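You operate a simulated robot arm through the tools that you are given. There is no shell and no other tool.

The job below is to be done with a simulated robot arm. You get a single attempt, and the scene is never put back.

JOB
Bleed the short yellow cylinder into the jar, dial at about 20 bar, till the bubbles stop.
Fine: white-rimmed jar under the cream tube, open the green knob before starting; shut it while clear oil still runs, then stop the pump; no spills. Set down upright: white-rimmed jar.

It is judged by the outcome, as a careful person would: the job done as asked, and still so three seconds after it is handed in. It fails if anything else is knocked over, pushed out of place, dropped, spilled or broken.

ROBOT AND FRAMES
A 7-joint arm with a fingered hand, fixed in place. Base frame: the origin is on the floor under the middle of its stand, x ahead of it, y to its left, z up; the work surface is at about z = 760. Units: mm, degrees, N and s.
It reaches about 1228 mm from its shoulder. Its first joint turns from -115.0 to 115.0 degrees. Payload 5 kg.
The TCP is the grasp point between the finger pads, 32 mm short of the fingertips. In the tool frame z runs along the fingers and y along their closing line. The gripper opens to 160 mm; its body begins 89 mm behind the TCP. The gripper is a hand of 4 fingers: y runs from the thumb to the fingers, the wrist lies at [0, 0, -267] in the tool frame, and closing takes about 1.5 s.
Orientation is told as [roll, pitch, yaw] about the base's x, y, z axes, in that order, counted from this pose: with the fingers straight down and closing along the base's y, the tool's x points along the base's -x, its y along +y and its z along -z.

CONTROLS
- The arm moves only by the tool jog_arm. Its argument "rows" is one flat list of numbers, 7 for each row, row after row: the shift along the tool's x, y, z in mm, then the turn, a rotation vector about the tool's x, y, z in degrees, then the gripper command, from -1 (fully open) to 1 (shut), values between in proportion. In form: [tx, ty, tz, ax, ay, az, fingers, tx, ty, tz, ax, ay, az, fingers, ...]. A call has 1 to 20 rows; each row shifts and turns the commanded pose from where the row before left it, along the tool's axes as they then stand. Rows are played at 5 a second. More than 50 mm and 8.6 degrees between two rows, or a gripper value outside its range, and nothing of the call is played. A pose out of reach is approached as far as the arm can. The call stops where the force on the tool passes 40 N (or 10 N more than at its start, if that is more) or the arm is blocked; 0.2 s more then pass. Each finger travels about 45 mm/s and halts on what it meets, pressing with about 32 N; the grip force reading is that of the motor and also rises with nothing between the fingers. The clock runs only during rows and for 0.2 s after the last one: add rows that do not move to give the fingers time. The reply holds the time, the measured pose of the TCP, the force on the tool along the base axes, the opening and the grip force, in the units named above and with some noise, with the torque about the TCP (base axes, N m) and any sound that the robot's microphone picked up.
- Cameras (640 x 400 px; columns grow to the right, rows downward): "scene" is fixed at [218.2, 648.9, 1326.9]; the picture's right is [-0.93, -0.37, 0.00], its down [-0.19, 0.48, -0.85] and it looks along [0.32, -0.79, -0.52] (base axes); focal length 334 px, centre (320, 200). "wrist" rides on the gripper at [80, -4, -114] in the tool frame; the picture's right is [0.05, 1.00, 0.00], its down [-0.82, 0.04, -0.58] and it looks along [-0.58, 0.03, 0.82] (tool axes); focal length 265 px, centre (320, 200). There is no depth. A picture from a camera that has moved, and an enlarged one, comes with that camera's place and axes in the base frame and with its lens.
- get_image(camera): a new picture of that camera. The clock stands still meanwhile.
- slide_trunk(by): slides the trunk up (or, below 0, down) by that many mm; the arm rides with it, the base frame stays. It gives what a move gives, with no picture.
- set_grasp(shape): the hand has 4 fingers and takes this shape, open, in about a second: jaw (thumb against the fingers, like two jaws); tri (thumb and two fingers); tip (a fingertip pinch); poke (one finger out to press); point (the index stretched); flat (the hand flat); cup (the hand cupped); fist (a fist). The gripper value then closes the fingers along that shape, each until it touches; the sizes above hold for jaw. It gives what a move gives, with no picture.
- close_up(camera, box): a new picture of the part [left, top, right, bottom] of that camera's present view, enlarged. The clock stands still meanwhile.
- job_done(): hands the job in; it is judged then, once.

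Nothing tells you positions but the pictures and the camera data. Unless the task says otherwise, let go and move clear before handing in.

The tools are called as name(argument=value, ...) on one line, values as JSON. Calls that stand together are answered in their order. jog_arm: Moves the arm, as the interface text tells. Its arguments: {"type":"object","properties":{"rows":{"type":"array"}},"required":["rows"]} The other tools are called the same way: slide_trunk (by) moves the trunk up or down; set_grasp (shape) gives the hand a shape; get_image (camera) takes a picture; close_up (camera, box) takes an enlarged picture of a part of a camera's view; job_done () hands the job in.

At the start:

```text
time_s: 0.0
tcp_pos: [668.9, -94.2, 1087.4]
tool_rot: [0.0, -0.1, -0.1]
wrist_force: [-0.1, 0.0, -0.1]
wrist_torque: [-0.01, -0.02, 0.0]
grip_width: 160.1
gripper_force: 0.0
shape: jaw
trunk travel left (down, up): [-575.0, 415.0]
```

scene: 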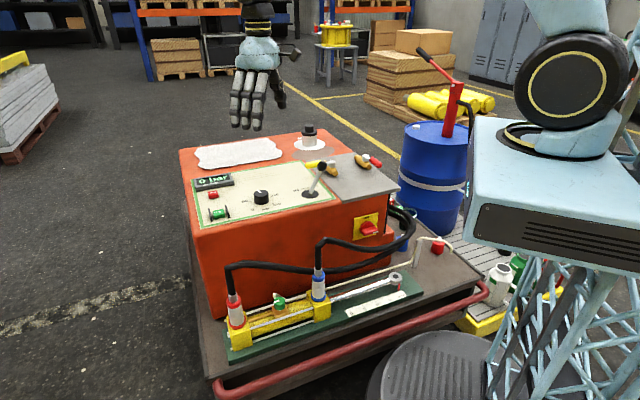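
wrist: 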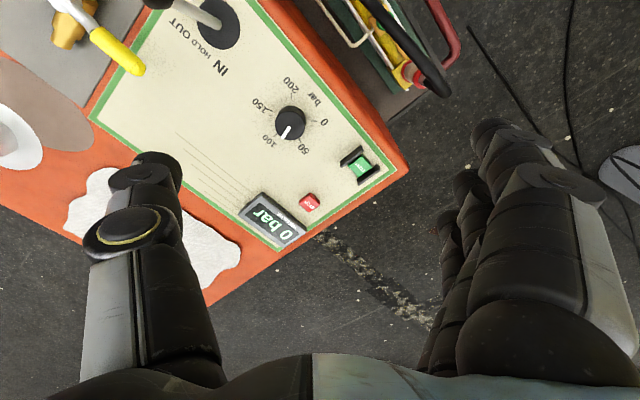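

I see an orange hydraulic power unit with a control panel (dial, green switch, lever, display), a yellow cylinder with a green knob on the front ledge, and jars near the lower right. I'll look closer at the details first.

close_up(camera="scene", box=[180, 120, 400, 260])

close_up(camera="scene", box=[200, 230, 440, 380])

close_up(camera="scene", box=[380, 220, 580, 345])

close_up(camera="wrist", box=[0, 0, 480, 300])

```text
2.86 times, centred on (290, 190) of scene
camera zoom: at [218.2, 648.9, 1326.9], right [-0.93, -0.37, 0.0], down [-0.19, 0.48, -0.85], along [0.32, -0.79, -0.52], focal length 956 px, centre (406, 229)
```

zoom: 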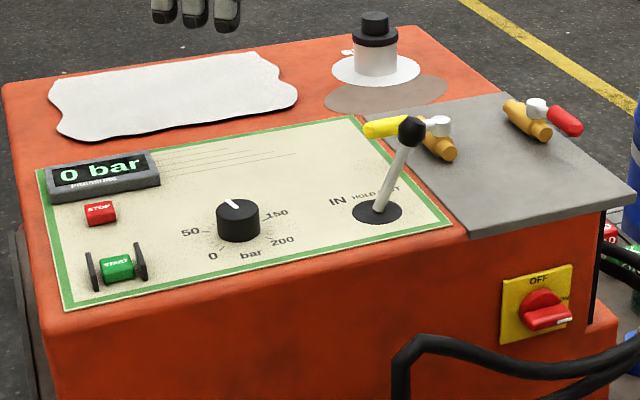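

```text
2.67 times, centred on (320, 305) of scene
camera zoom: at [218.2, 648.9, 1326.9], right [-0.93, -0.37, 0.0], down [-0.19, 0.48, -0.85], along [0.32, -0.79, -0.52], focal length 892 px, centre (320, -80)
```

zoom: 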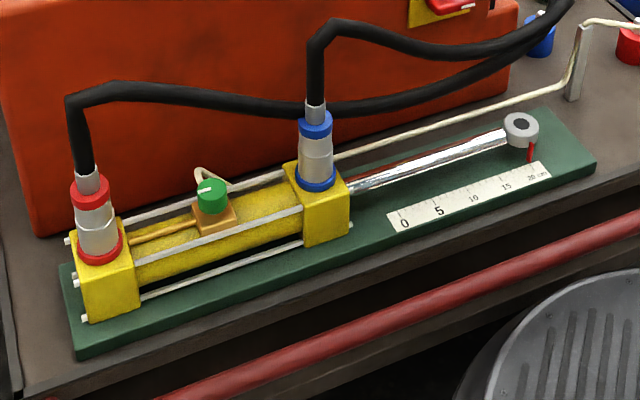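

```text
3.20 times, centred on (480, 282) of scene
camera zoom: at [218.2, 648.9, 1326.9], right [-0.93, -0.37, 0.0], down [-0.19, 0.48, -0.85], along [0.32, -0.79, -0.52], focal length 1070 px, centre (-192, -64)
```

zoom: 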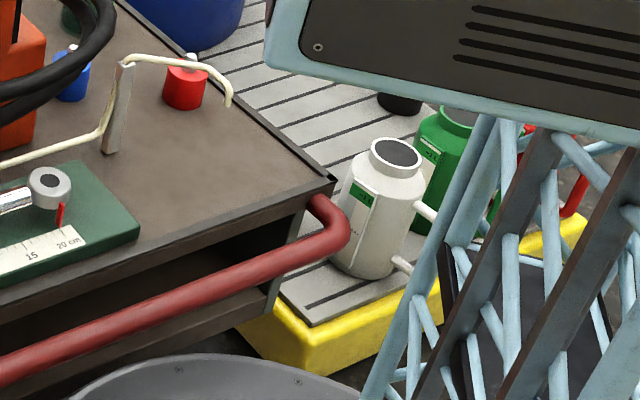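

```text
1.33 times, centred on (240, 150) of wrist
camera zoom: at [589.6, -96.6, 1200.5], right [-0.05, 1.0, 0.0], down [0.82, 0.04, 0.58], along [0.58, 0.03, -0.82], focal length 354 px, centre (427, 267)
```

zoom: 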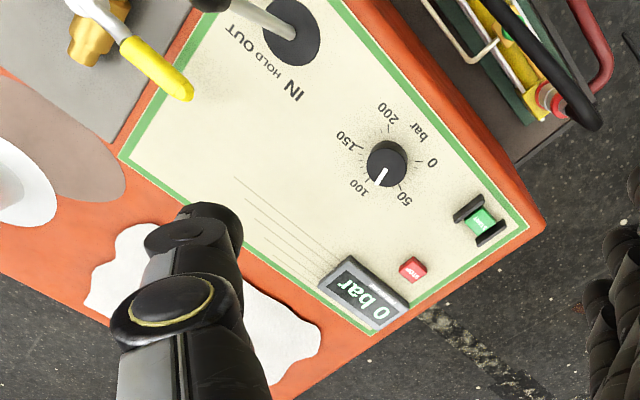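

The power unit top is around z=760 and turned about 45° to the base; the cylinder lies on a lower deck (z≈400), with the cream tube ending near the deck's right end and jars on a pallet beyond it. I'll swing the hand over there, high up, to look.

jog_arm(rows=[36, -30, 0, 0, 0, 0, -1, 36, -30, 0, 0, 0, 0, -1, 36, -30, 0, 0, 0, 0, -1, 36, -30, 0, 0, 0, 0, -1, 36, -30, 0, 0, 0, 0, -1, 36, -30, 0, 0, 0, 0, -1, 36, -30, 0, 0, 0, 0, -1, 36, -30, 0, 0, 0, 0, -1, 36, -30, 0, 0, 0, 0, -1, 0, 0, 0, 0, 0, 8, -1, 0, 0, 0, 0, 0, 8, -1, 0, 0, 0, 0, 0, 8, -1, 0, 0, 0, 0, 0, 8, -1, 0, 0, 0, 0, 0, 8, -1, 0, 0, 0, 0, 0, 8, -1, 0, 0, 0, 0, 0, 8, -1, 0, 0, 0, 0, 0, 8, -1, 0, 0, 0, 0, 0, 8, -1, 0, 0, 0, 0, 0, 8, -1])

get_image(camera="wrist")

get_image(camera="scene")

```text
time_s: 4.0
tcp_pos: [345.2, -363.0, 1087.1]
tool_rot: [0.0, -0.1, -80.2]
wrist_force: [0.0, 0.3, -0.9]
wrist_torque: [-0.02, -0.03, 0.0]
grip_width: 159.8
gripper_force: 0.0
shape: jaw
trunk travel left (down, up): [-575.0, 415.0]
```

```text
taken
camera wrist: at [327.7, -283.8, 1199.9], right [0.97, 0.22, 0.0], down [0.18, -0.8, 0.58], along [0.13, -0.56, -0.82], focal length 265 px, centre (320, 200)
```

wrist: 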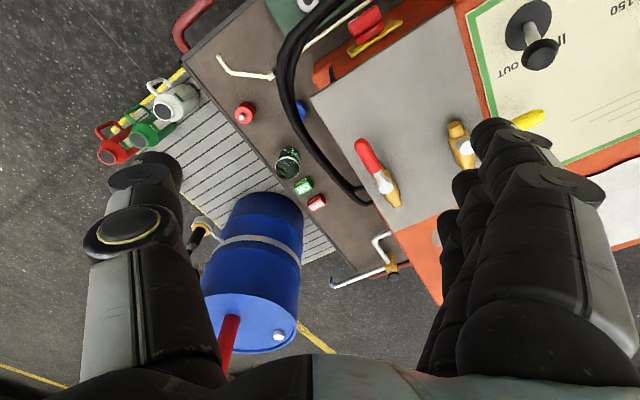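

```text
taken
```

scene: 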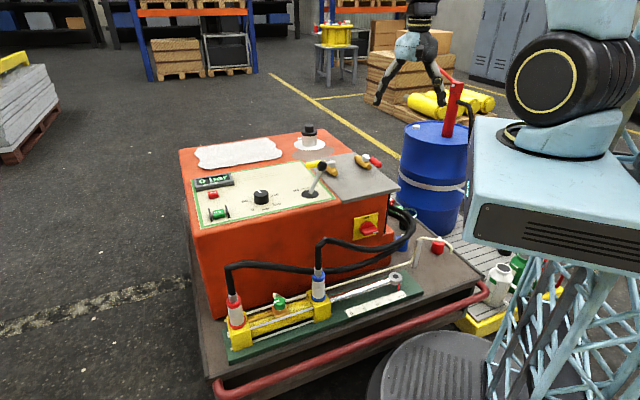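

close_up(camera="wrist", box=[80, 50, 320, 200])

close_up(camera="wrist", box=[260, 60, 500, 210])

close_up(camera="wrist", box=[160, 0, 400, 150])

close_up(camera="wrist", box=[80, 60, 220, 170])

```text
2.67 times, centred on (200, 125) of wrist
camera zoom: at [327.7, -283.8, 1199.9], right [0.97, 0.22, 0.0], down [0.18, -0.8, 0.58], along [0.13, -0.56, -0.82], focal length 708 px, centre (640, 400)
```

zoom: 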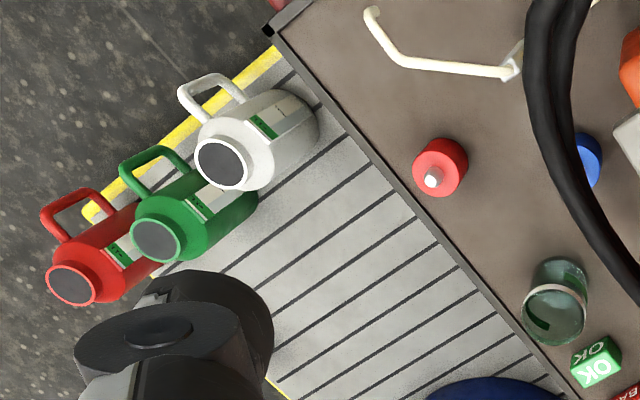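

```text
2.67 times, centred on (380, 135) of wrist
camera zoom: at [327.7, -283.8, 1199.9], right [0.97, 0.22, 0.0], down [0.18, -0.8, 0.58], along [0.13, -0.56, -0.82], focal length 708 px, centre (160, 373)
```

zoom: 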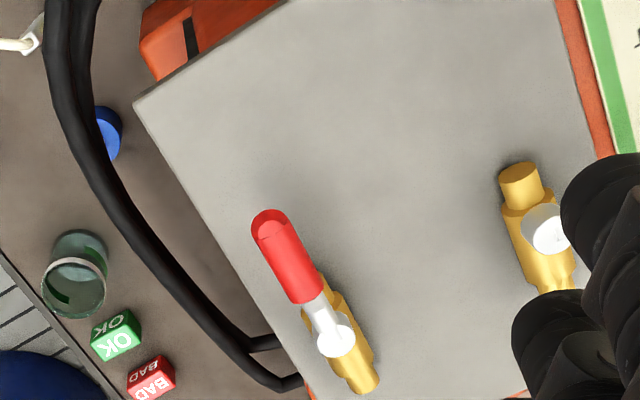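

```text
2.67 times, centred on (280, 75) of wrist
camera zoom: at [327.7, -283.8, 1199.9], right [0.97, 0.22, 0.0], down [0.18, -0.8, 0.58], along [0.13, -0.56, -0.82], focal length 708 px, centre (427, 533)
```

zoom: 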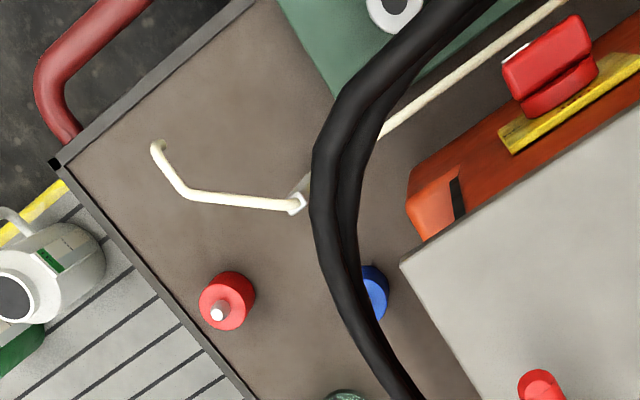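

```text
3.64 times, centred on (150, 115) of wrist
camera zoom: at [327.7, -283.8, 1199.9], right [0.97, 0.22, 0.0], down [0.18, -0.8, 0.58], along [0.13, -0.56, -0.82], focal length 965 px, centre (938, 509)
```

zoom: 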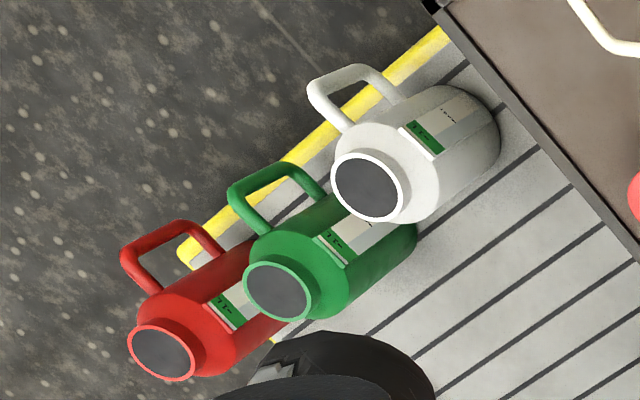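

close_up(camera="wrist", box=[262, 140, 326, 212])

close_up(camera="wrist", box=[320, 220, 420, 300])

close_up(camera="scene", box=[370, 180, 470, 260])

```text
5.56 times, centred on (294, 176) of wrist
camera zoom: at [327.7, -283.8, 1199.9], right [0.97, 0.22, 0.0], down [0.18, -0.8, 0.58], along [0.13, -0.56, -0.82], focal length 1474 px, centre (464, 333)
```

zoom: 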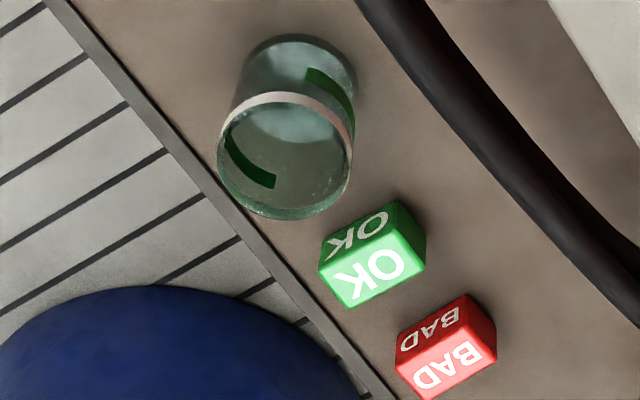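

```text
5.00 times, centred on (370, 260) of wrist
camera zoom: at [327.7, -283.8, 1199.9], right [0.97, 0.22, 0.0], down [0.18, -0.8, 0.58], along [0.13, -0.56, -0.82], focal length 1327 px, centre (70, -100)
```

zoom: 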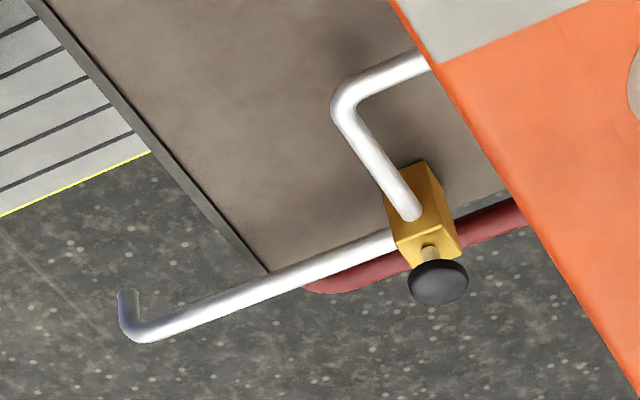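

```text
5.00 times, centred on (420, 220) of scene
camera zoom: at [218.2, 648.9, 1326.9], right [-0.93, -0.37, 0.0], down [-0.19, 0.48, -0.85], along [0.32, -0.79, -0.52], focal length 1672 px, centre (-180, 100)
```

zoom: 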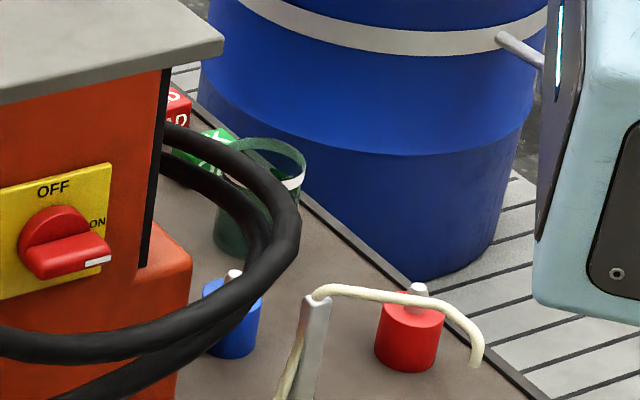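

The jar is the glass one at the back right of the deck (about (318,-681)), and the cream tube's outlet is near (119,-416,512). I'll move in for a closer look at the jar, hoses and outlet.

jog_arm(rows=[-12.6, -16.3, 43, 0, 0, 0, -0.3, -12.6, -16.3, 43, 0, 0, 0, -0.3, -12.6, -16.3, 43, 0, 0, 0, -0.3, -12.6, -16.3, 43, 0, 0, 0, -0.3, -12.6, -16.3, 43, 0, 0, 0, -0.3, -12.6, -16.3, 43, 0, 0, 0, -0.3, -12.6, -16.3, 43, 0, 0, 0, -0.3, -12.6, -16.3, 43, 0, 0, 0, -0.3])

get_image(camera="wrist")

get_image(camera="scene")

```text
time_s: 5.8
tcp_pos: [237.3, -484.3, 739.6]
tool_rot: [0.0, -0.1, -79.9]
wrist_force: [0.3, -0.1, -0.2]
wrist_torque: [0.04, 0.02, 0.03]
grip_width: 104.4
gripper_force: 0.0
shape: jaw
trunk travel left (down, up): [-575.0, 415.0]
```

```text
taken
camera wrist: at [219.0, -404.6, 852.7], right [0.97, 0.23, 0.0], down [0.18, -0.8, 0.58], along [0.13, -0.56, -0.82], focal length 265 px, centre (320, 200)
```

wrist: 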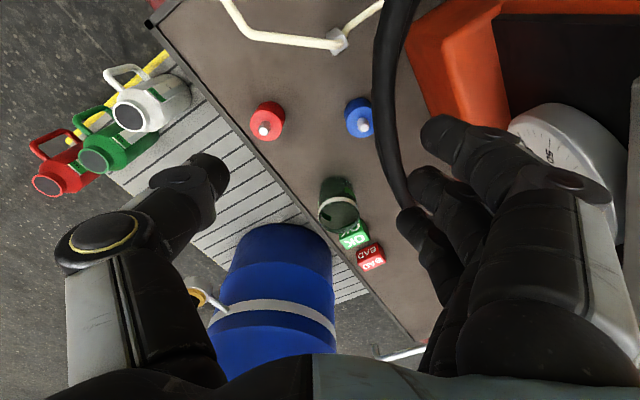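

```text
taken
```

scene: 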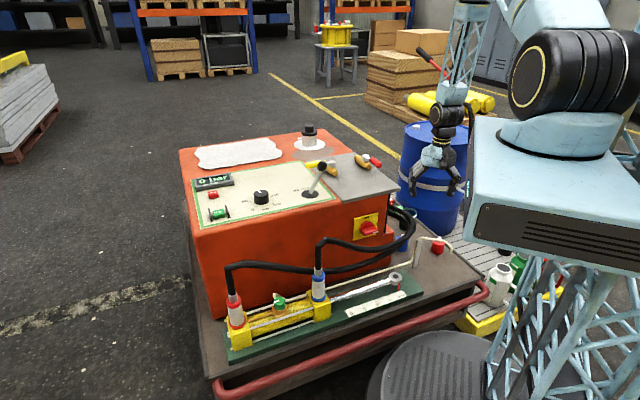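

close_up(camera="wrist", box=[290, 150, 418, 280])

close_up(camera="wrist", box=[140, 0, 380, 150])

close_up(camera="wrist", box=[370, 0, 640, 220])

close_up(camera="wrist", box=[20, 50, 220, 200])

```text
3.08 times, centred on (354, 215) of wrist
camera zoom: at [219.0, -404.6, 852.7], right [0.97, 0.23, 0.0], down [0.18, -0.8, 0.58], along [0.13, -0.56, -0.82], focal length 817 px, centre (215, 154)
```

zoom: 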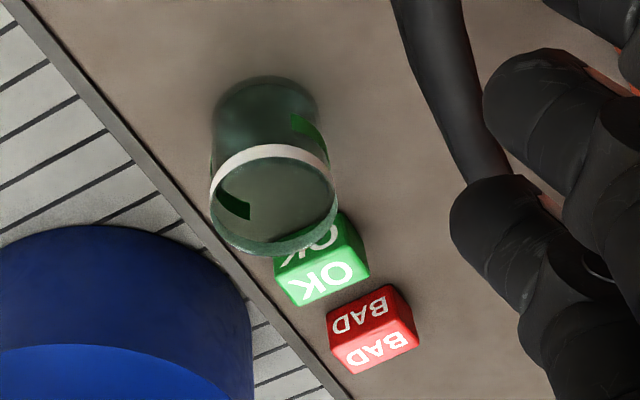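

```text
2.67 times, centred on (260, 75) of wrist
camera zoom: at [219.0, -404.6, 852.7], right [0.97, 0.23, 0.0], down [0.18, -0.8, 0.58], along [0.13, -0.56, -0.82], focal length 708 px, centre (480, 533)
```

zoom: 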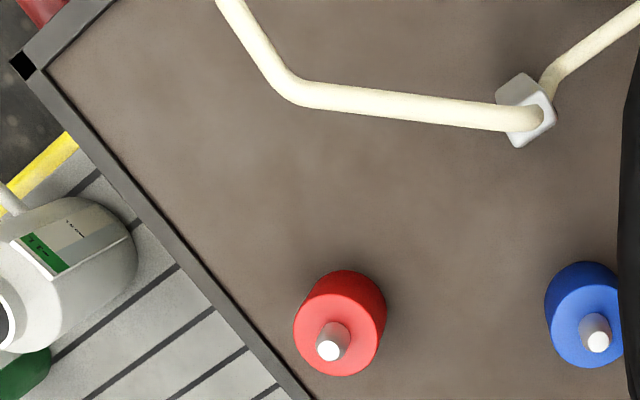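

```text
1.82 times, centred on (505, 110) of wrist
camera zoom: at [219.0, -404.6, 852.7], right [0.97, 0.23, 0.0], down [0.18, -0.8, 0.58], along [0.13, -0.56, -0.82], focal length 483 px, centre (-16, 364)
```

zoom: 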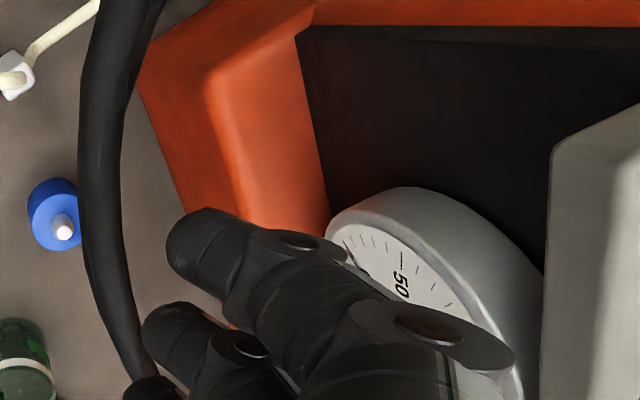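

```text
2.67 times, centred on (120, 125) of wrist
camera zoom: at [219.0, -404.6, 852.7], right [0.97, 0.23, 0.0], down [0.18, -0.8, 0.58], along [0.13, -0.56, -0.82], focal length 708 px, centre (853, 400)
```

zoom: 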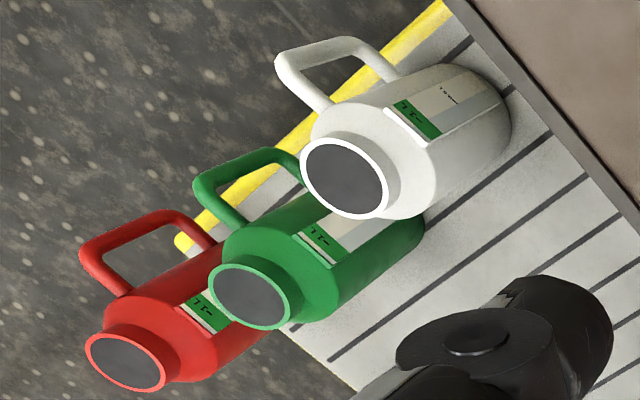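

The jar is at about (316,-681), rim z≈487, deck z≈400, and the tube outlet at about (119,-416,512), so the jar must be slid in from the side with the hand leaning away from the tube. I'll rise and turn the hand so that it can point sideways (+x), checking the arm can hold that pose.

jog_arm(rows=[-29, -1.7, -40, 0, 0, 0, -0.3, -29, -1.7, -40, 0, 0, 0, -0.3, -29, -1.7, -40, 0, 0, 0, -0.3, -29, -1.7, -40, 0, 0, 0, -0.3, 0, 0, 0, 0, 0, 8.33, -0.3, 0, 0, 0, 0, 0, 8.33, -0.3, 0, 0, 0, 0, 0, 8.33, -0.3, 0, 0, 0, 0, 0, 8.33, -0.3, 0, 0, 0, 0, 0, 8.33, -0.3, 0, 0, 0, 0, 0, 8.33, -0.3, 0, 0, 0, 0, 0, 8.33, -0.3, 0, 0, 0, 0, 0, 8.33, -0.3, 0, 0, 0, 0, 0, 8.33, -0.3, 0, 0, 0, 0, 0, 8.33, -0.3, 0, 0, 0, 0, 0, 8.33, -0.3, 0, 0, 0, 0, 0, 8.33, -0.3])

get_image(camera="scene")

get_image(camera="wrist")

```text
time_s: 9.2
tcp_pos: [249.6, -602.4, 903.9]
tool_rot: [0.0, 0.1, 179.9]
wrist_force: [0.8, 0.7, 0.0]
wrist_torque: [0.04, 0.0, -0.02]
grip_width: 104.4
gripper_force: 0.2
shape: jaw
trunk travel left (down, up): [-575.0, 415.0]
```

```text
taken
```

scene: 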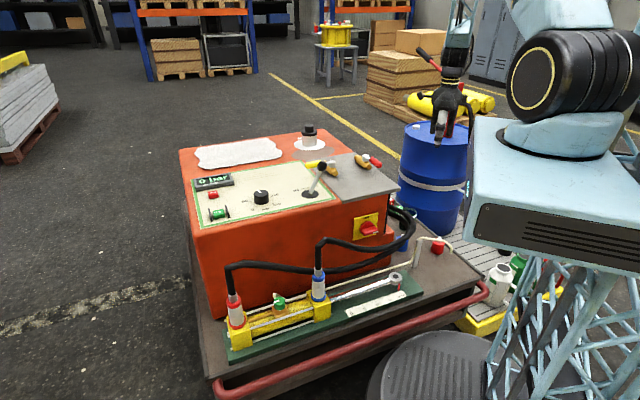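

```text
taken
camera wrist: at [329.2, -596.8, 1016.8], right [0.05, -1.0, 0.0], down [-0.82, -0.04, 0.58], along [-0.58, -0.03, -0.82], focal length 265 px, centre (320, 200)
```

wrist: 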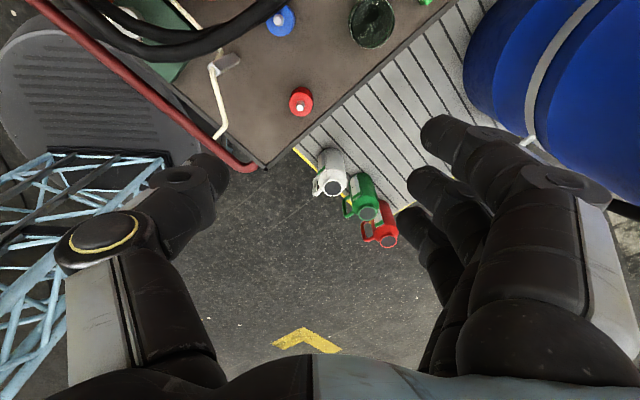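

The yaw works. Now I tilt the hand 70° so the fingers point toward +x, slightly downward, camera on top.

jog_arm(rows=[0, 0, 0, 0, 7.78, 0, -0.3, 0, 0, 0, 0, 7.78, 0, -0.3, 0, 0, 0, 0, 7.78, 0, -0.3, 0, 0, 0, 0, 7.78, 0, -0.3, 0, 0, 0, 0, 7.78, 0, -0.3, 0, 0, 0, 0, 7.78, 0, -0.3, 0, 0, 0, 0, 7.78, 0, -0.3, 0, 0, 0, 0, 7.78, 0, -0.3, 0, 0, 0, 0, 7.78, 0, -0.3, 0, 0, 0, 0, 0, 0, -0.3])

get_image(camera="scene")

get_image(camera="wrist")

```text
time_s: 11.6
tcp_pos: [291.7, -593.1, 911.3]
tool_rot: [3.6, 69.4, -172.2]
wrist_force: [0.1, 0.9, 0.3]
wrist_torque: [-0.01, -0.01, 0.0]
grip_width: 104.4
gripper_force: 0.0
shape: jaw
trunk travel left (down, up): [-575.0, 415.0]
stopped in row 10: the arm was blocked; the commanded pose is now the measured one
```

```text
taken
```

scene: 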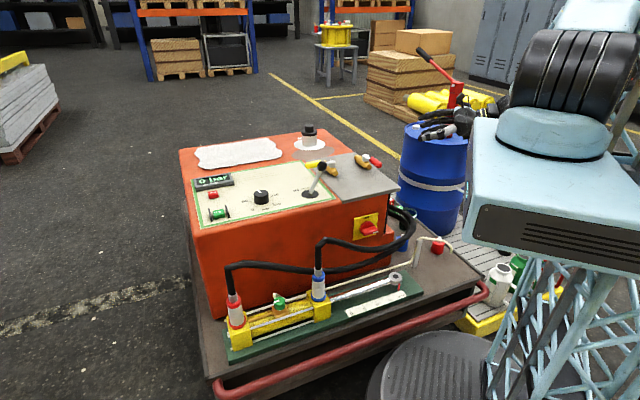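

```text
taken
camera wrist: at [213.5, -590.8, 1025.8], right [0.1, -0.99, 0.07], down [-0.82, -0.12, -0.56], along [0.56, 0.0, -0.83], focal length 265 px, centre (320, 200)
```

wrist: 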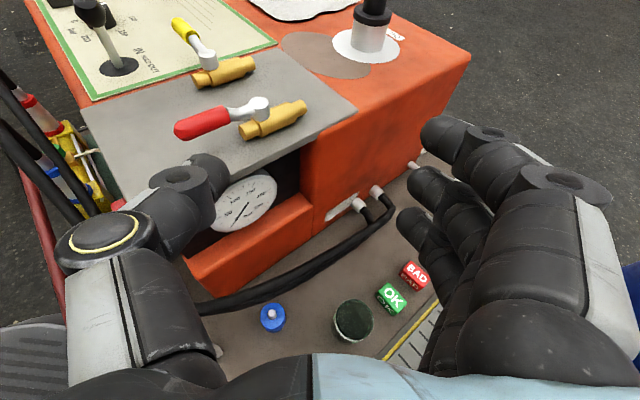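

The arm reached a joint limit just short of that pose. The view is useful, so I'll take close-ups of the valves, the gauge and the panel from here.

close_up(camera="wrist", box=[40, 0, 340, 190])

close_up(camera="wrist", box=[180, 160, 460, 350])

close_up(camera="wrist", box=[0, 60, 130, 240])

```text
2.11 times, centred on (190, 95) of wrist
camera zoom: at [213.5, -590.8, 1025.8], right [0.1, -0.99, 0.07], down [-0.82, -0.12, -0.56], along [0.56, 0.0, -0.83], focal length 559 px, centre (594, 421)
```

zoom: 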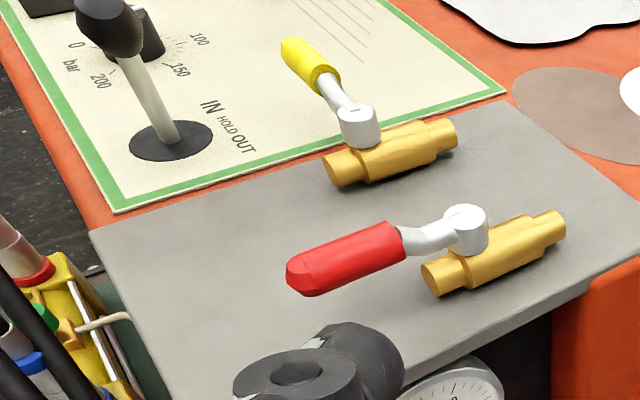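

```text
2.11 times, centred on (320, 255) of wrist
camera zoom: at [213.5, -590.8, 1025.8], right [0.1, -0.99, 0.07], down [-0.82, -0.12, -0.56], along [0.56, 0.0, -0.83], focal length 559 px, centre (320, 84)
```

zoom: 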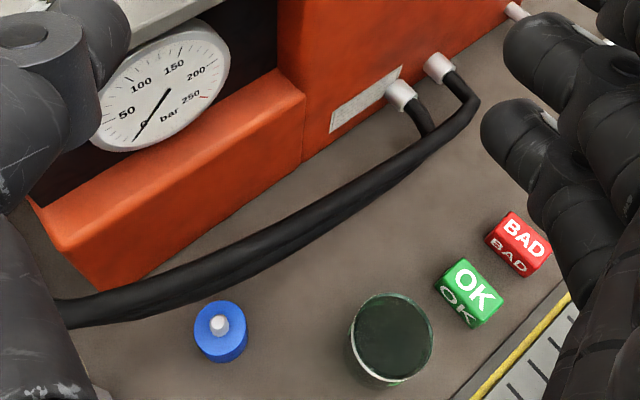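

```text
2.22 times, centred on (65, 150) of wrist
camera zoom: at [213.5, -590.8, 1025.8], right [0.1, -0.99, 0.07], down [-0.82, -0.12, -0.56], along [0.56, 0.0, -0.83], focal length 590 px, centre (887, 311)
```

zoom: 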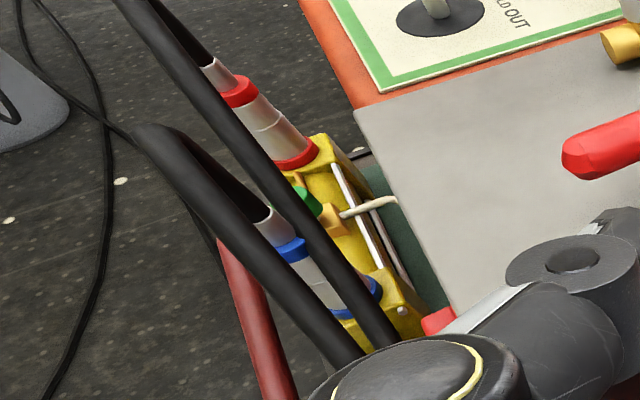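

The pose is limited by the first joint, so I'll change approach: pick the jar from above with a vertical hand, set it down near the deck corner, then slide it under the tube with the hand leaning away from it. First I restore the vertical hand with closing along x.

jog_arm(rows=[0, 0, 0, 0, -7.71, 0, -0.3, 0, 0, 0, 0, -7.71, 0, -0.3, 0, 0, 0, 0, -7.71, 0, -0.3, 0, 0, 0, 0, -7.71, 0, -0.3, 0, 0, 0, 0, -7.71, 0, -0.3, 0, 0, 0, 0, -7.71, 0, -0.3, 0, 0, 0, 0, -7.71, 0, -0.3, 0, 0, 0, 0, -7.71, 0, -0.3, 0, 0, 0, 0, -7.71, 0, -0.3, 0, 0, 0, 0, 0, -8.2, -0.3, 0, 0, 0, 0, 0, -8.2, -0.3, 0, 0, 0, 0, 0, -8.2, -0.3, 0, 0, 0, 0, 0, -8.2, -0.3, 0, 0, 0, 0, 0, -8.2, -0.3, 0, 0, 0, 0, 0, -8.2, -0.3, 0, 0, 0, 0, 0, -8.2, -0.3, 0, 0, 0, 0, 0, -8.2, -0.3, 0, 0, 0, 0, 0, -8.2, -0.3, 0, 0, 0, 0, 0, -8.2, -0.3])

get_image(camera="scene")

```text
time_s: 15.6
tcp_pos: [287.3, -593.6, 912.3]
tool_rot: [0.3, -1.0, -93.9]
wrist_force: [0.1, -0.4, 0.6]
wrist_torque: [0.01, -0.02, -0.03]
grip_width: 104.4
gripper_force: 0.0
shape: jaw
trunk travel left (down, up): [-575.0, 415.0]
```

```text
taken
```

scene: 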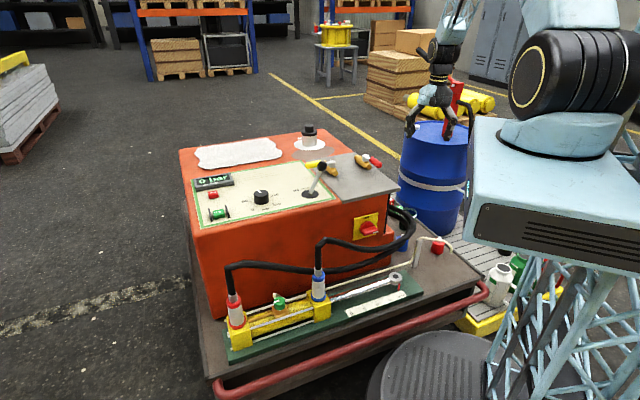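

jog_arm(rows=[-10.65, 4.33, 39, 0.1, 0.25, 0, -0.4, -10.65, 4.33, 39, 0.1, 0.25, 0, -0.4, -10.65, 4.33, 39, 0.1, 0.25, 0, -0.4, -10.65, 4.33, 39, 0, 0.25, 0, -0.4, -10.65, 4.33, 39, 0, 0, 0, -0.4, -10.65, 4.33, 39, 0, 0, 0, -0.4, -10.65, 4.33, 39, 0, 0, 0, -0.4, -10.65, 4.33, 39, 0, 0, 0, -0.4])

get_image(camera="wrist")

get_image(camera="scene")

```text
time_s: 17.4
tcp_pos: [320.1, -681.4, 600.9]
tool_rot: [0.1, -0.1, -94.1]
wrist_force: [-0.5, -0.2, -0.3]
wrist_torque: [0.02, -0.04, 0.04]
grip_width: 111.7
gripper_force: 0.1
shape: jaw
trunk travel left (down, up): [-575.0, 415.0]
```

```text
taken
camera wrist: at [321.0, -599.4, 713.5], right [1.0, -0.02, 0.0], down [-0.02, -0.82, 0.58], along [-0.01, -0.58, -0.82], focal length 265 px, centre (320, 200)
```

wrist: 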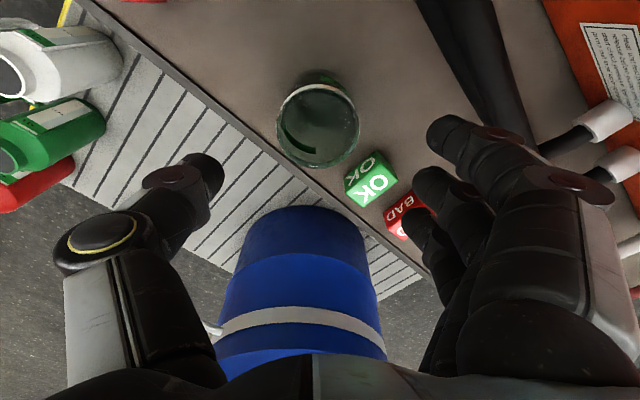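

```text
taken
```

scene: 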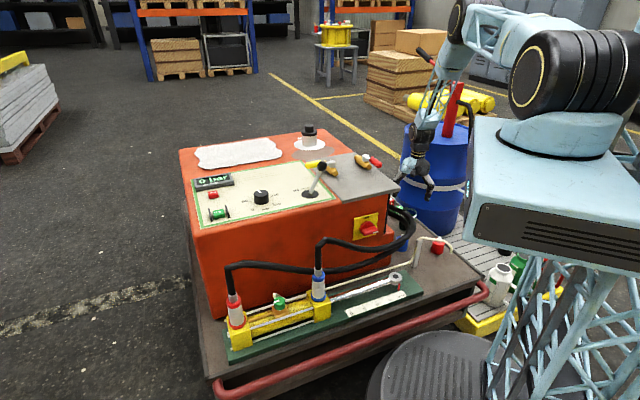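

close_up(camera="wrist", box=[240, 50, 440, 200])

```text
2.67 times, centred on (340, 125) of wrist
camera zoom: at [321.0, -599.4, 713.5], right [1.0, -0.02, 0.0], down [-0.02, -0.82, 0.58], along [-0.01, -0.58, -0.82], focal length 708 px, centre (267, 400)
```

zoom: 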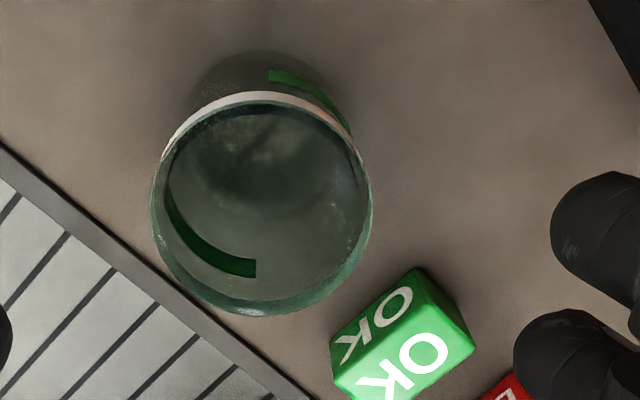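

jog_arm(rows=[0, -1, 0, 0, 0, 0, -0.2, 0, -1, 20, 0, 0, 0, -0.2, 0, 0, 30, 0, 0, 0, -0.2, 0, 0, 30, 0, 0, 0, -0.2, 0, 0, 20, 0, 0, 0, -0.2])

get_image(camera="wrist")

close_up(camera="scene", box=[360, 120, 500, 250])

```text
time_s: 18.6
tcp_pos: [314.7, -684.1, 500.9]
tool_rot: [0.1, 0.0, -94.1]
wrist_force: [0.4, -0.8, -0.2]
wrist_torque: [0.0, 0.01, -0.04]
grip_width: 96.2
gripper_force: 0.0
shape: jaw
trunk travel left (down, up): [-575.0, 415.0]
```

```text
taken
camera wrist: at [315.4, -602.1, 613.2], right [1.0, -0.02, 0.0], down [-0.02, -0.82, 0.58], along [-0.01, -0.58, -0.82], focal length 265 px, centre (320, 200)
```

wrist: 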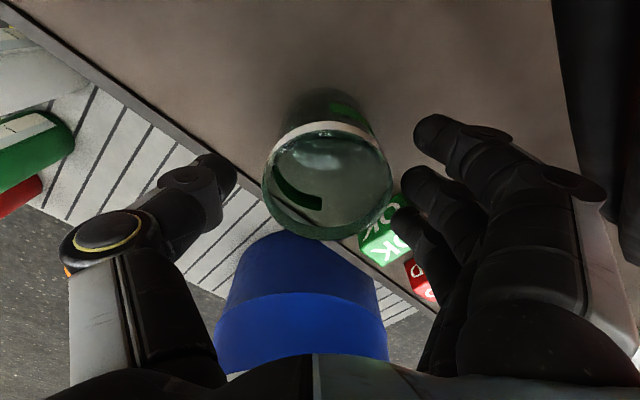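

```text
3.08 times, centred on (430, 185) of scene
camera zoom: at [218.2, 648.9, 1326.9], right [-0.93, -0.37, 0.0], down [-0.19, 0.48, -0.85], along [0.32, -0.79, -0.52], focal length 1029 px, centre (-18, 246)
```

zoom: 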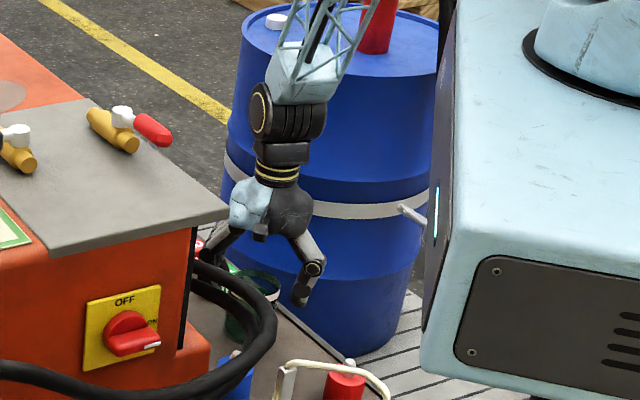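

jog_arm(rows=[1, 1.5, 18, 0, 0, 0, -0.2, 1, 1.5, 18, 0, 0, 0, -0.2, 0, 0, 18, 0, 0, 0, -0.2, 0, 0, 0, 0, 0, 0, -0.2])

get_image(camera="wrist")

close_up(camera="scene", box=[360, 120, 500, 250])

```text
time_s: 19.6
tcp_pos: [316.4, -681.2, 446.3]
tool_rot: [0.1, 0.0, -94.0]
wrist_force: [0.8, -0.4, -0.3]
wrist_torque: [-0.03, -0.01, -0.04]
grip_width: 96.5
gripper_force: 0.0
shape: jaw
trunk travel left (down, up): [-575.0, 415.0]
```

```text
taken
camera wrist: at [318.6, -600.1, 559.3], right [1.0, -0.02, 0.0], down [-0.02, -0.82, 0.58], along [-0.01, -0.58, -0.82], focal length 265 px, centre (320, 200)
```

wrist: 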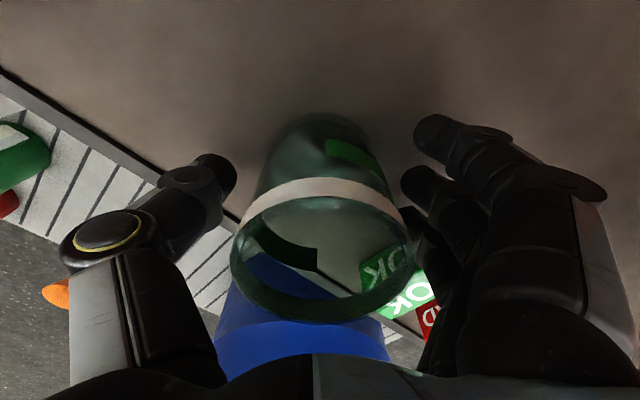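

```text
3.08 times, centred on (430, 185) of scene
camera zoom: at [218.2, 648.9, 1326.9], right [-0.93, -0.37, 0.0], down [-0.19, 0.48, -0.85], along [0.32, -0.79, -0.52], focal length 1029 px, centre (-18, 246)
```

zoom: 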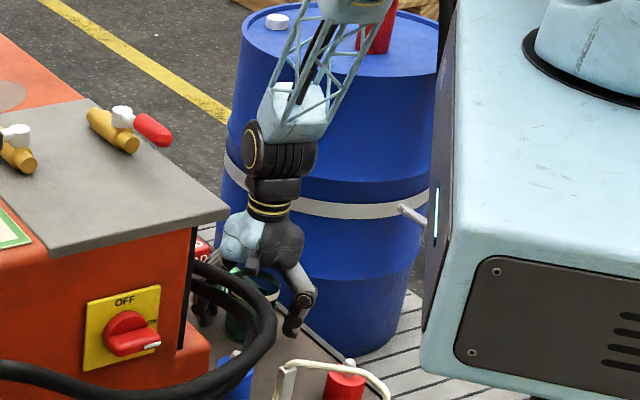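

jog_arm(rows=[0, 0, 0, 0, 0, 0, 0.0, 0, 0, 0, 0, 0, 0, 0.1, 0, 0, 0, 0, 0, 0, 0.2, 0, 0, 0, 0, 0, 0, 0.3, 0, 0, 0, 0, 0, 0, 0.4, 0, 0, 0, 0, 0, 0, 0.4])

get_image(camera="wrist")

```text
time_s: 21.0
tcp_pos: [319.1, -680.4, 446.6]
tool_rot: [0.1, 0.0, -94.0]
wrist_force: [-0.2, 0.1, -0.4]
wrist_torque: [0.01, 0.02, 0.0]
grip_width: 54.1
gripper_force: 31.6
shape: jaw
trunk travel left (down, up): [-575.0, 415.0]
```

```text
taken
camera wrist: at [318.6, -599.9, 559.3], right [1.0, -0.02, 0.0], down [-0.02, -0.82, 0.58], along [-0.01, -0.58, -0.82], focal length 265 px, centre (320, 200)
```

wrist: 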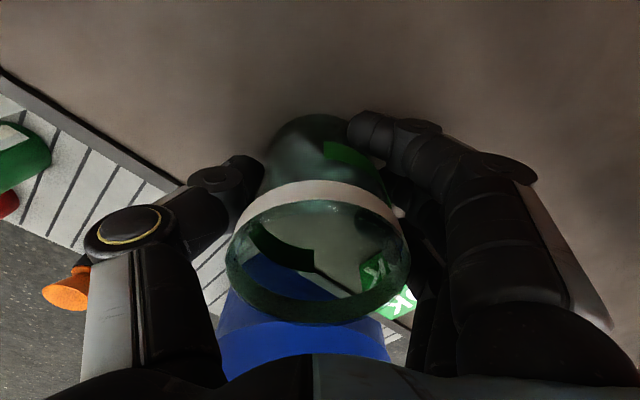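

The fingers hold the jar. I'll lift a little to test the grip.

jog_arm(rows=[0, 0, -8, 0, 0, 0, 0.4, 0, 0, -12, 0, 0, 0, 0.4, 0, 0, -20, 0, 0, 0, 0.4, 0, 0, 0, 0, 0, 0, 0.4])

get_image(camera="wrist")

close_up(camera="scene", box=[360, 120, 500, 250])

```text
time_s: 22.0
tcp_pos: [316.1, -683.5, 484.7]
tool_rot: [0.1, 0.0, -94.1]
wrist_force: [-0.3, -0.4, -1.0]
wrist_torque: [-0.05, -0.04, -0.01]
grip_width: 54.0
gripper_force: 32.3
shape: jaw
trunk travel left (down, up): [-575.0, 415.0]
```

```text
taken
camera wrist: at [317.6, -601.5, 598.0], right [1.0, -0.02, 0.0], down [-0.02, -0.82, 0.58], along [-0.01, -0.58, -0.82], focal length 265 px, centre (320, 200)
```

wrist: 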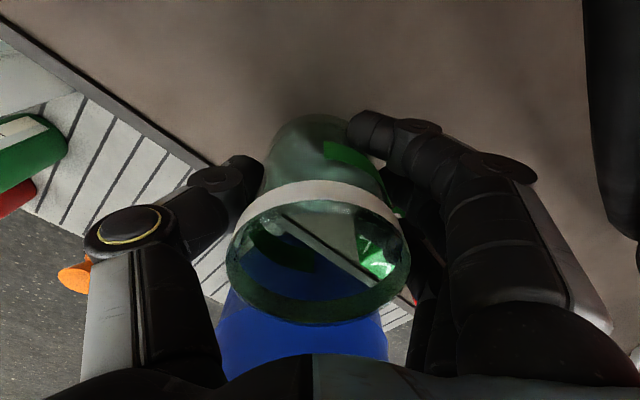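

```text
3.08 times, centred on (430, 185) of scene
camera zoom: at [218.2, 648.9, 1326.9], right [-0.93, -0.37, 0.0], down [-0.19, 0.48, -0.85], along [0.32, -0.79, -0.52], focal length 1029 px, centre (-18, 246)
```

zoom: 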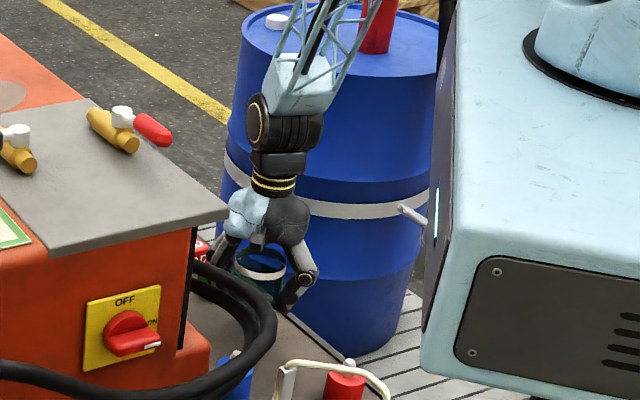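

The jar lifts cleanly. I'll raise it, turn the hand slightly, and carry it over to a clear spot near the deck corner, staying high over the red cap.

jog_arm(rows=[0, 0, -40, 0, 0, 0, 0.4, 0, 0, -40, 0, 0, 0, 0.4, 0, 0, 0, 0, 0, 7, 0.4, 0, 0, 0, 0, 0, 7, 0.4, 0, 0, 0, 0, 0, 7, 0.4, 8.9, -43.6, 0, 0, 0, 0, 0.4, 8.9, -43.6, 0, 0, 0, 0, 0.4, 8.9, -43.6, 0, 0, 0, 0, 0.4, 8.9, -43.6, 0, 0, 0, 0, 0.4, 8.9, -43.6, 0, 0, 0, 0, 0.4, 8.9, -43.6, 0, 0, 0, 0, 0.4, 8.9, -43.6, 0, 0, 0, 0, 0.4, 0, 0, 0, 0, 0, 0, 0.4])

get_image(camera="wrist")

get_image(camera="scene")

```text
time_s: 24.8
tcp_pos: [65.0, -493.6, 567.8]
tool_rot: [0.1, 0.1, -115.0]
wrist_force: [0.3, -0.4, -0.5]
wrist_torque: [-0.03, 0.01, 0.0]
grip_width: 54.0
gripper_force: 32.6
shape: jaw
trunk travel left (down, up): [-575.0, 415.0]
```

```text
taken
camera wrist: at [94.0, -418.9, 680.6], right [0.93, -0.38, 0.0], down [-0.31, -0.76, 0.58], along [-0.22, -0.53, -0.82], focal length 265 px, centre (320, 200)
```

wrist: 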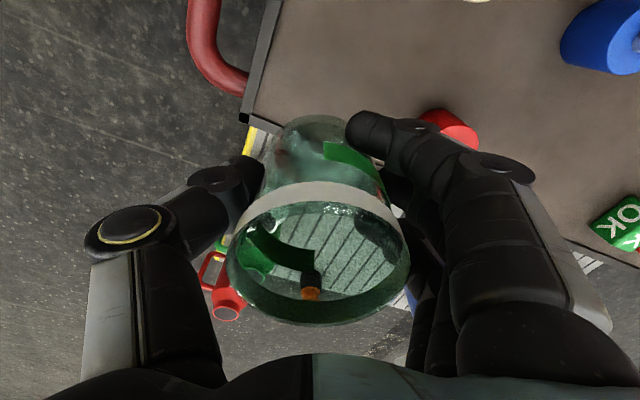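

```text
taken
```

scene: 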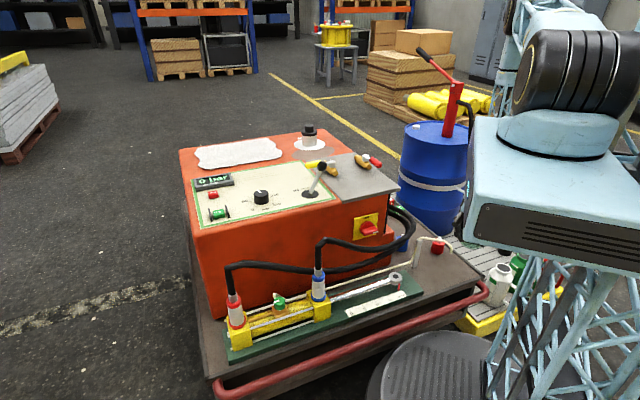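

The deck's right edge is closer than I first took it; I'll shift the jar slightly inward and lower it toward the deck there.

jog_arm(rows=[6.5, 1, 0, 0, 0, 0, 0.4, 6.5, 0.7, 0, 0, 0, 0, 0.4, 0, 0, 35, 0, 0, 0, 0.4, 0, 0, 35, 0, 0, 0, 0.4, 0, 0, 30, 0, 0, 0, 0.4, 0, 0, 0, 0, 0, 0, 0.4])

get_image(camera="wrist")

close_up(camera="scene", box=[380, 200, 520, 300])

```text
time_s: 26.2
tcp_pos: [73.1, -482.1, 466.8]
tool_rot: [0.1, 0.0, -115.0]
wrist_force: [0.8, -0.3, -0.9]
wrist_torque: [-0.01, -0.04, 0.02]
grip_width: 53.8
gripper_force: 32.0
shape: jaw
trunk travel left (down, up): [-575.0, 415.0]
```

```text
taken
camera wrist: at [103.6, -407.5, 579.6], right [0.93, -0.38, 0.0], down [-0.31, -0.76, 0.58], along [-0.22, -0.53, -0.82], focal length 265 px, centre (320, 200)
```

wrist: 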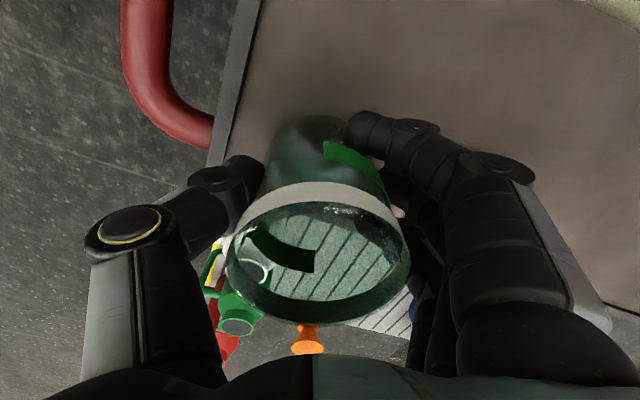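

```text
4.00 times, centred on (450, 250) of scene
camera zoom: at [218.2, 648.9, 1326.9], right [-0.93, -0.37, 0.0], down [-0.19, 0.48, -0.85], along [0.32, -0.79, -0.52], focal length 1338 px, centre (-200, 0)
```

zoom: 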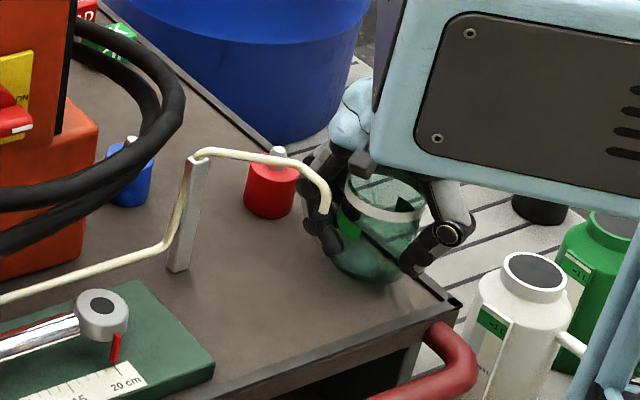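

The jar is hovering about 20 mm above the deck near the corner and inside the edge. I'll lower it gently and release.

jog_arm(rows=[0, 0, 8, 0, 0, 0, 0.4, 0, 0, 6, 0, 0, 0, 0.4, 0, 0, 3, 0, 0, 0, 0.4, 0, 0, 1.5, 0, 0, 0, 0.4, 0, 0, 0, 0, 0, 0, 0.4])

close_up(camera="scene", box=[420, 220, 520, 290])

```text
time_s: 27.4
tcp_pos: [75.4, -484.0, 446.2]
tool_rot: [0.1, 0.1, -115.0]
wrist_force: [0.2, 0.3, -1.0]
wrist_torque: [0.02, 0.0, 0.05]
grip_width: 53.7
gripper_force: 31.9
shape: jaw
trunk travel left (down, up): [-575.0, 415.0]
```

```text
5.71 times, centred on (470, 255) of scene
camera zoom: at [218.2, 648.9, 1326.9], right [-0.93, -0.37, 0.0], down [-0.19, 0.48, -0.85], along [0.32, -0.79, -0.52], focal length 1911 px, centre (-537, -114)
```

zoom: 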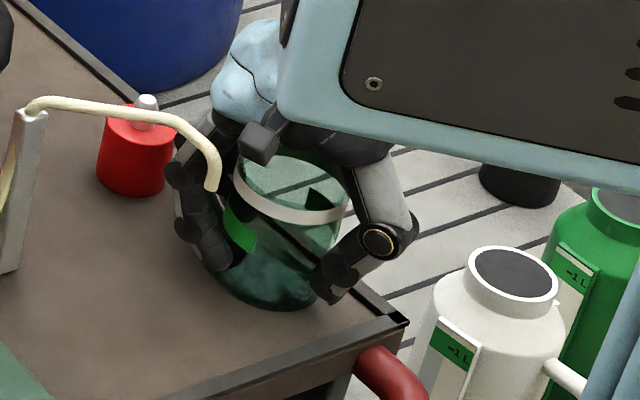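

jog_arm(rows=[0, 0, 1, 0, 0, 0, 0.4, 0, 0, 0, 0, 0, 0, 0.4])

jog_arm(rows=[0, 0, 1, 0, 0, 0, 0.4, 0, 0, 0, 0, 0, 0, 0.4])

```text
time_s: 28.0
tcp_pos: [75.1, -484.1, 446.9]
tool_rot: [0.1, 0.0, -115.0]
wrist_force: [0.9, 0.8, 0.7]
wrist_torque: [-0.03, -0.03, 0.01]
grip_width: 53.7
gripper_force: 32.1
shape: jaw
trunk travel left (down, up): [-575.0, 415.0]
```

```text
time_s: 28.6
tcp_pos: [74.3, -484.3, 446.0]
tool_rot: [0.1, 0.1, -115.1]
wrist_force: [0.9, -0.7, 1.6]
wrist_torque: [-0.09, -0.05, 0.01]
grip_width: 53.3
gripper_force: 32.4
shape: jaw
trunk travel left (down, up): [-575.0, 415.0]
```

Contact with the deck is felt. I release the jar.

jog_arm(rows=[0, 0, 0, 0, 0, 0, 0.2, 0, 0, 0, 0, 0, 0, 0.0, 0, 0, 0, 0, 0, 0, -0.1, 0, 0, 0, 0, 0, 0, -0.2, 0, 0, 0, 0, 0, 0, -0.2, 0, 0, 0, 0, 0, 0, -0.2])

get_image(camera="wrist")

close_up(camera="scene", box=[420, 220, 520, 290])

```text
time_s: 30.0
tcp_pos: [74.0, -483.2, 445.8]
tool_rot: [0.0, 0.1, -115.0]
wrist_force: [0.3, 0.8, 0.8]
wrist_torque: [0.0, 0.0, -0.04]
grip_width: 95.6
gripper_force: 0.2
shape: jaw
trunk travel left (down, up): [-575.0, 415.0]
```

```text
taken
camera wrist: at [104.0, -408.1, 559.2], right [0.93, -0.38, 0.0], down [-0.31, -0.76, 0.58], along [-0.22, -0.53, -0.82], focal length 265 px, centre (320, 200)
```

wrist: 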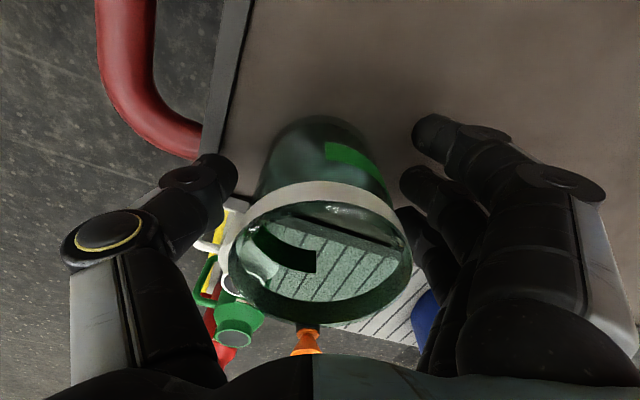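

```text
5.71 times, centred on (470, 255) of scene
camera zoom: at [218.2, 648.9, 1326.9], right [-0.93, -0.37, 0.0], down [-0.19, 0.48, -0.85], along [0.32, -0.79, -0.52], focal length 1911 px, centre (-537, -114)
```

zoom: 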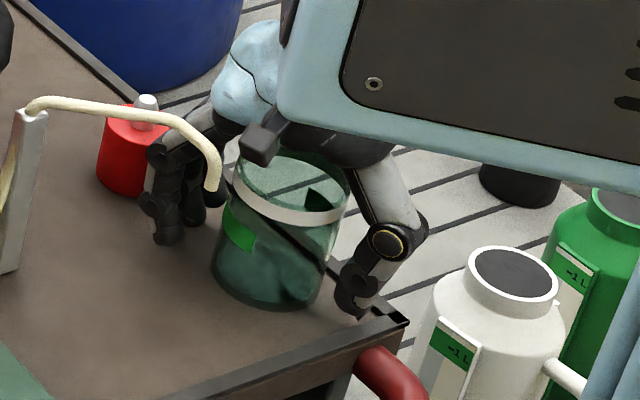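

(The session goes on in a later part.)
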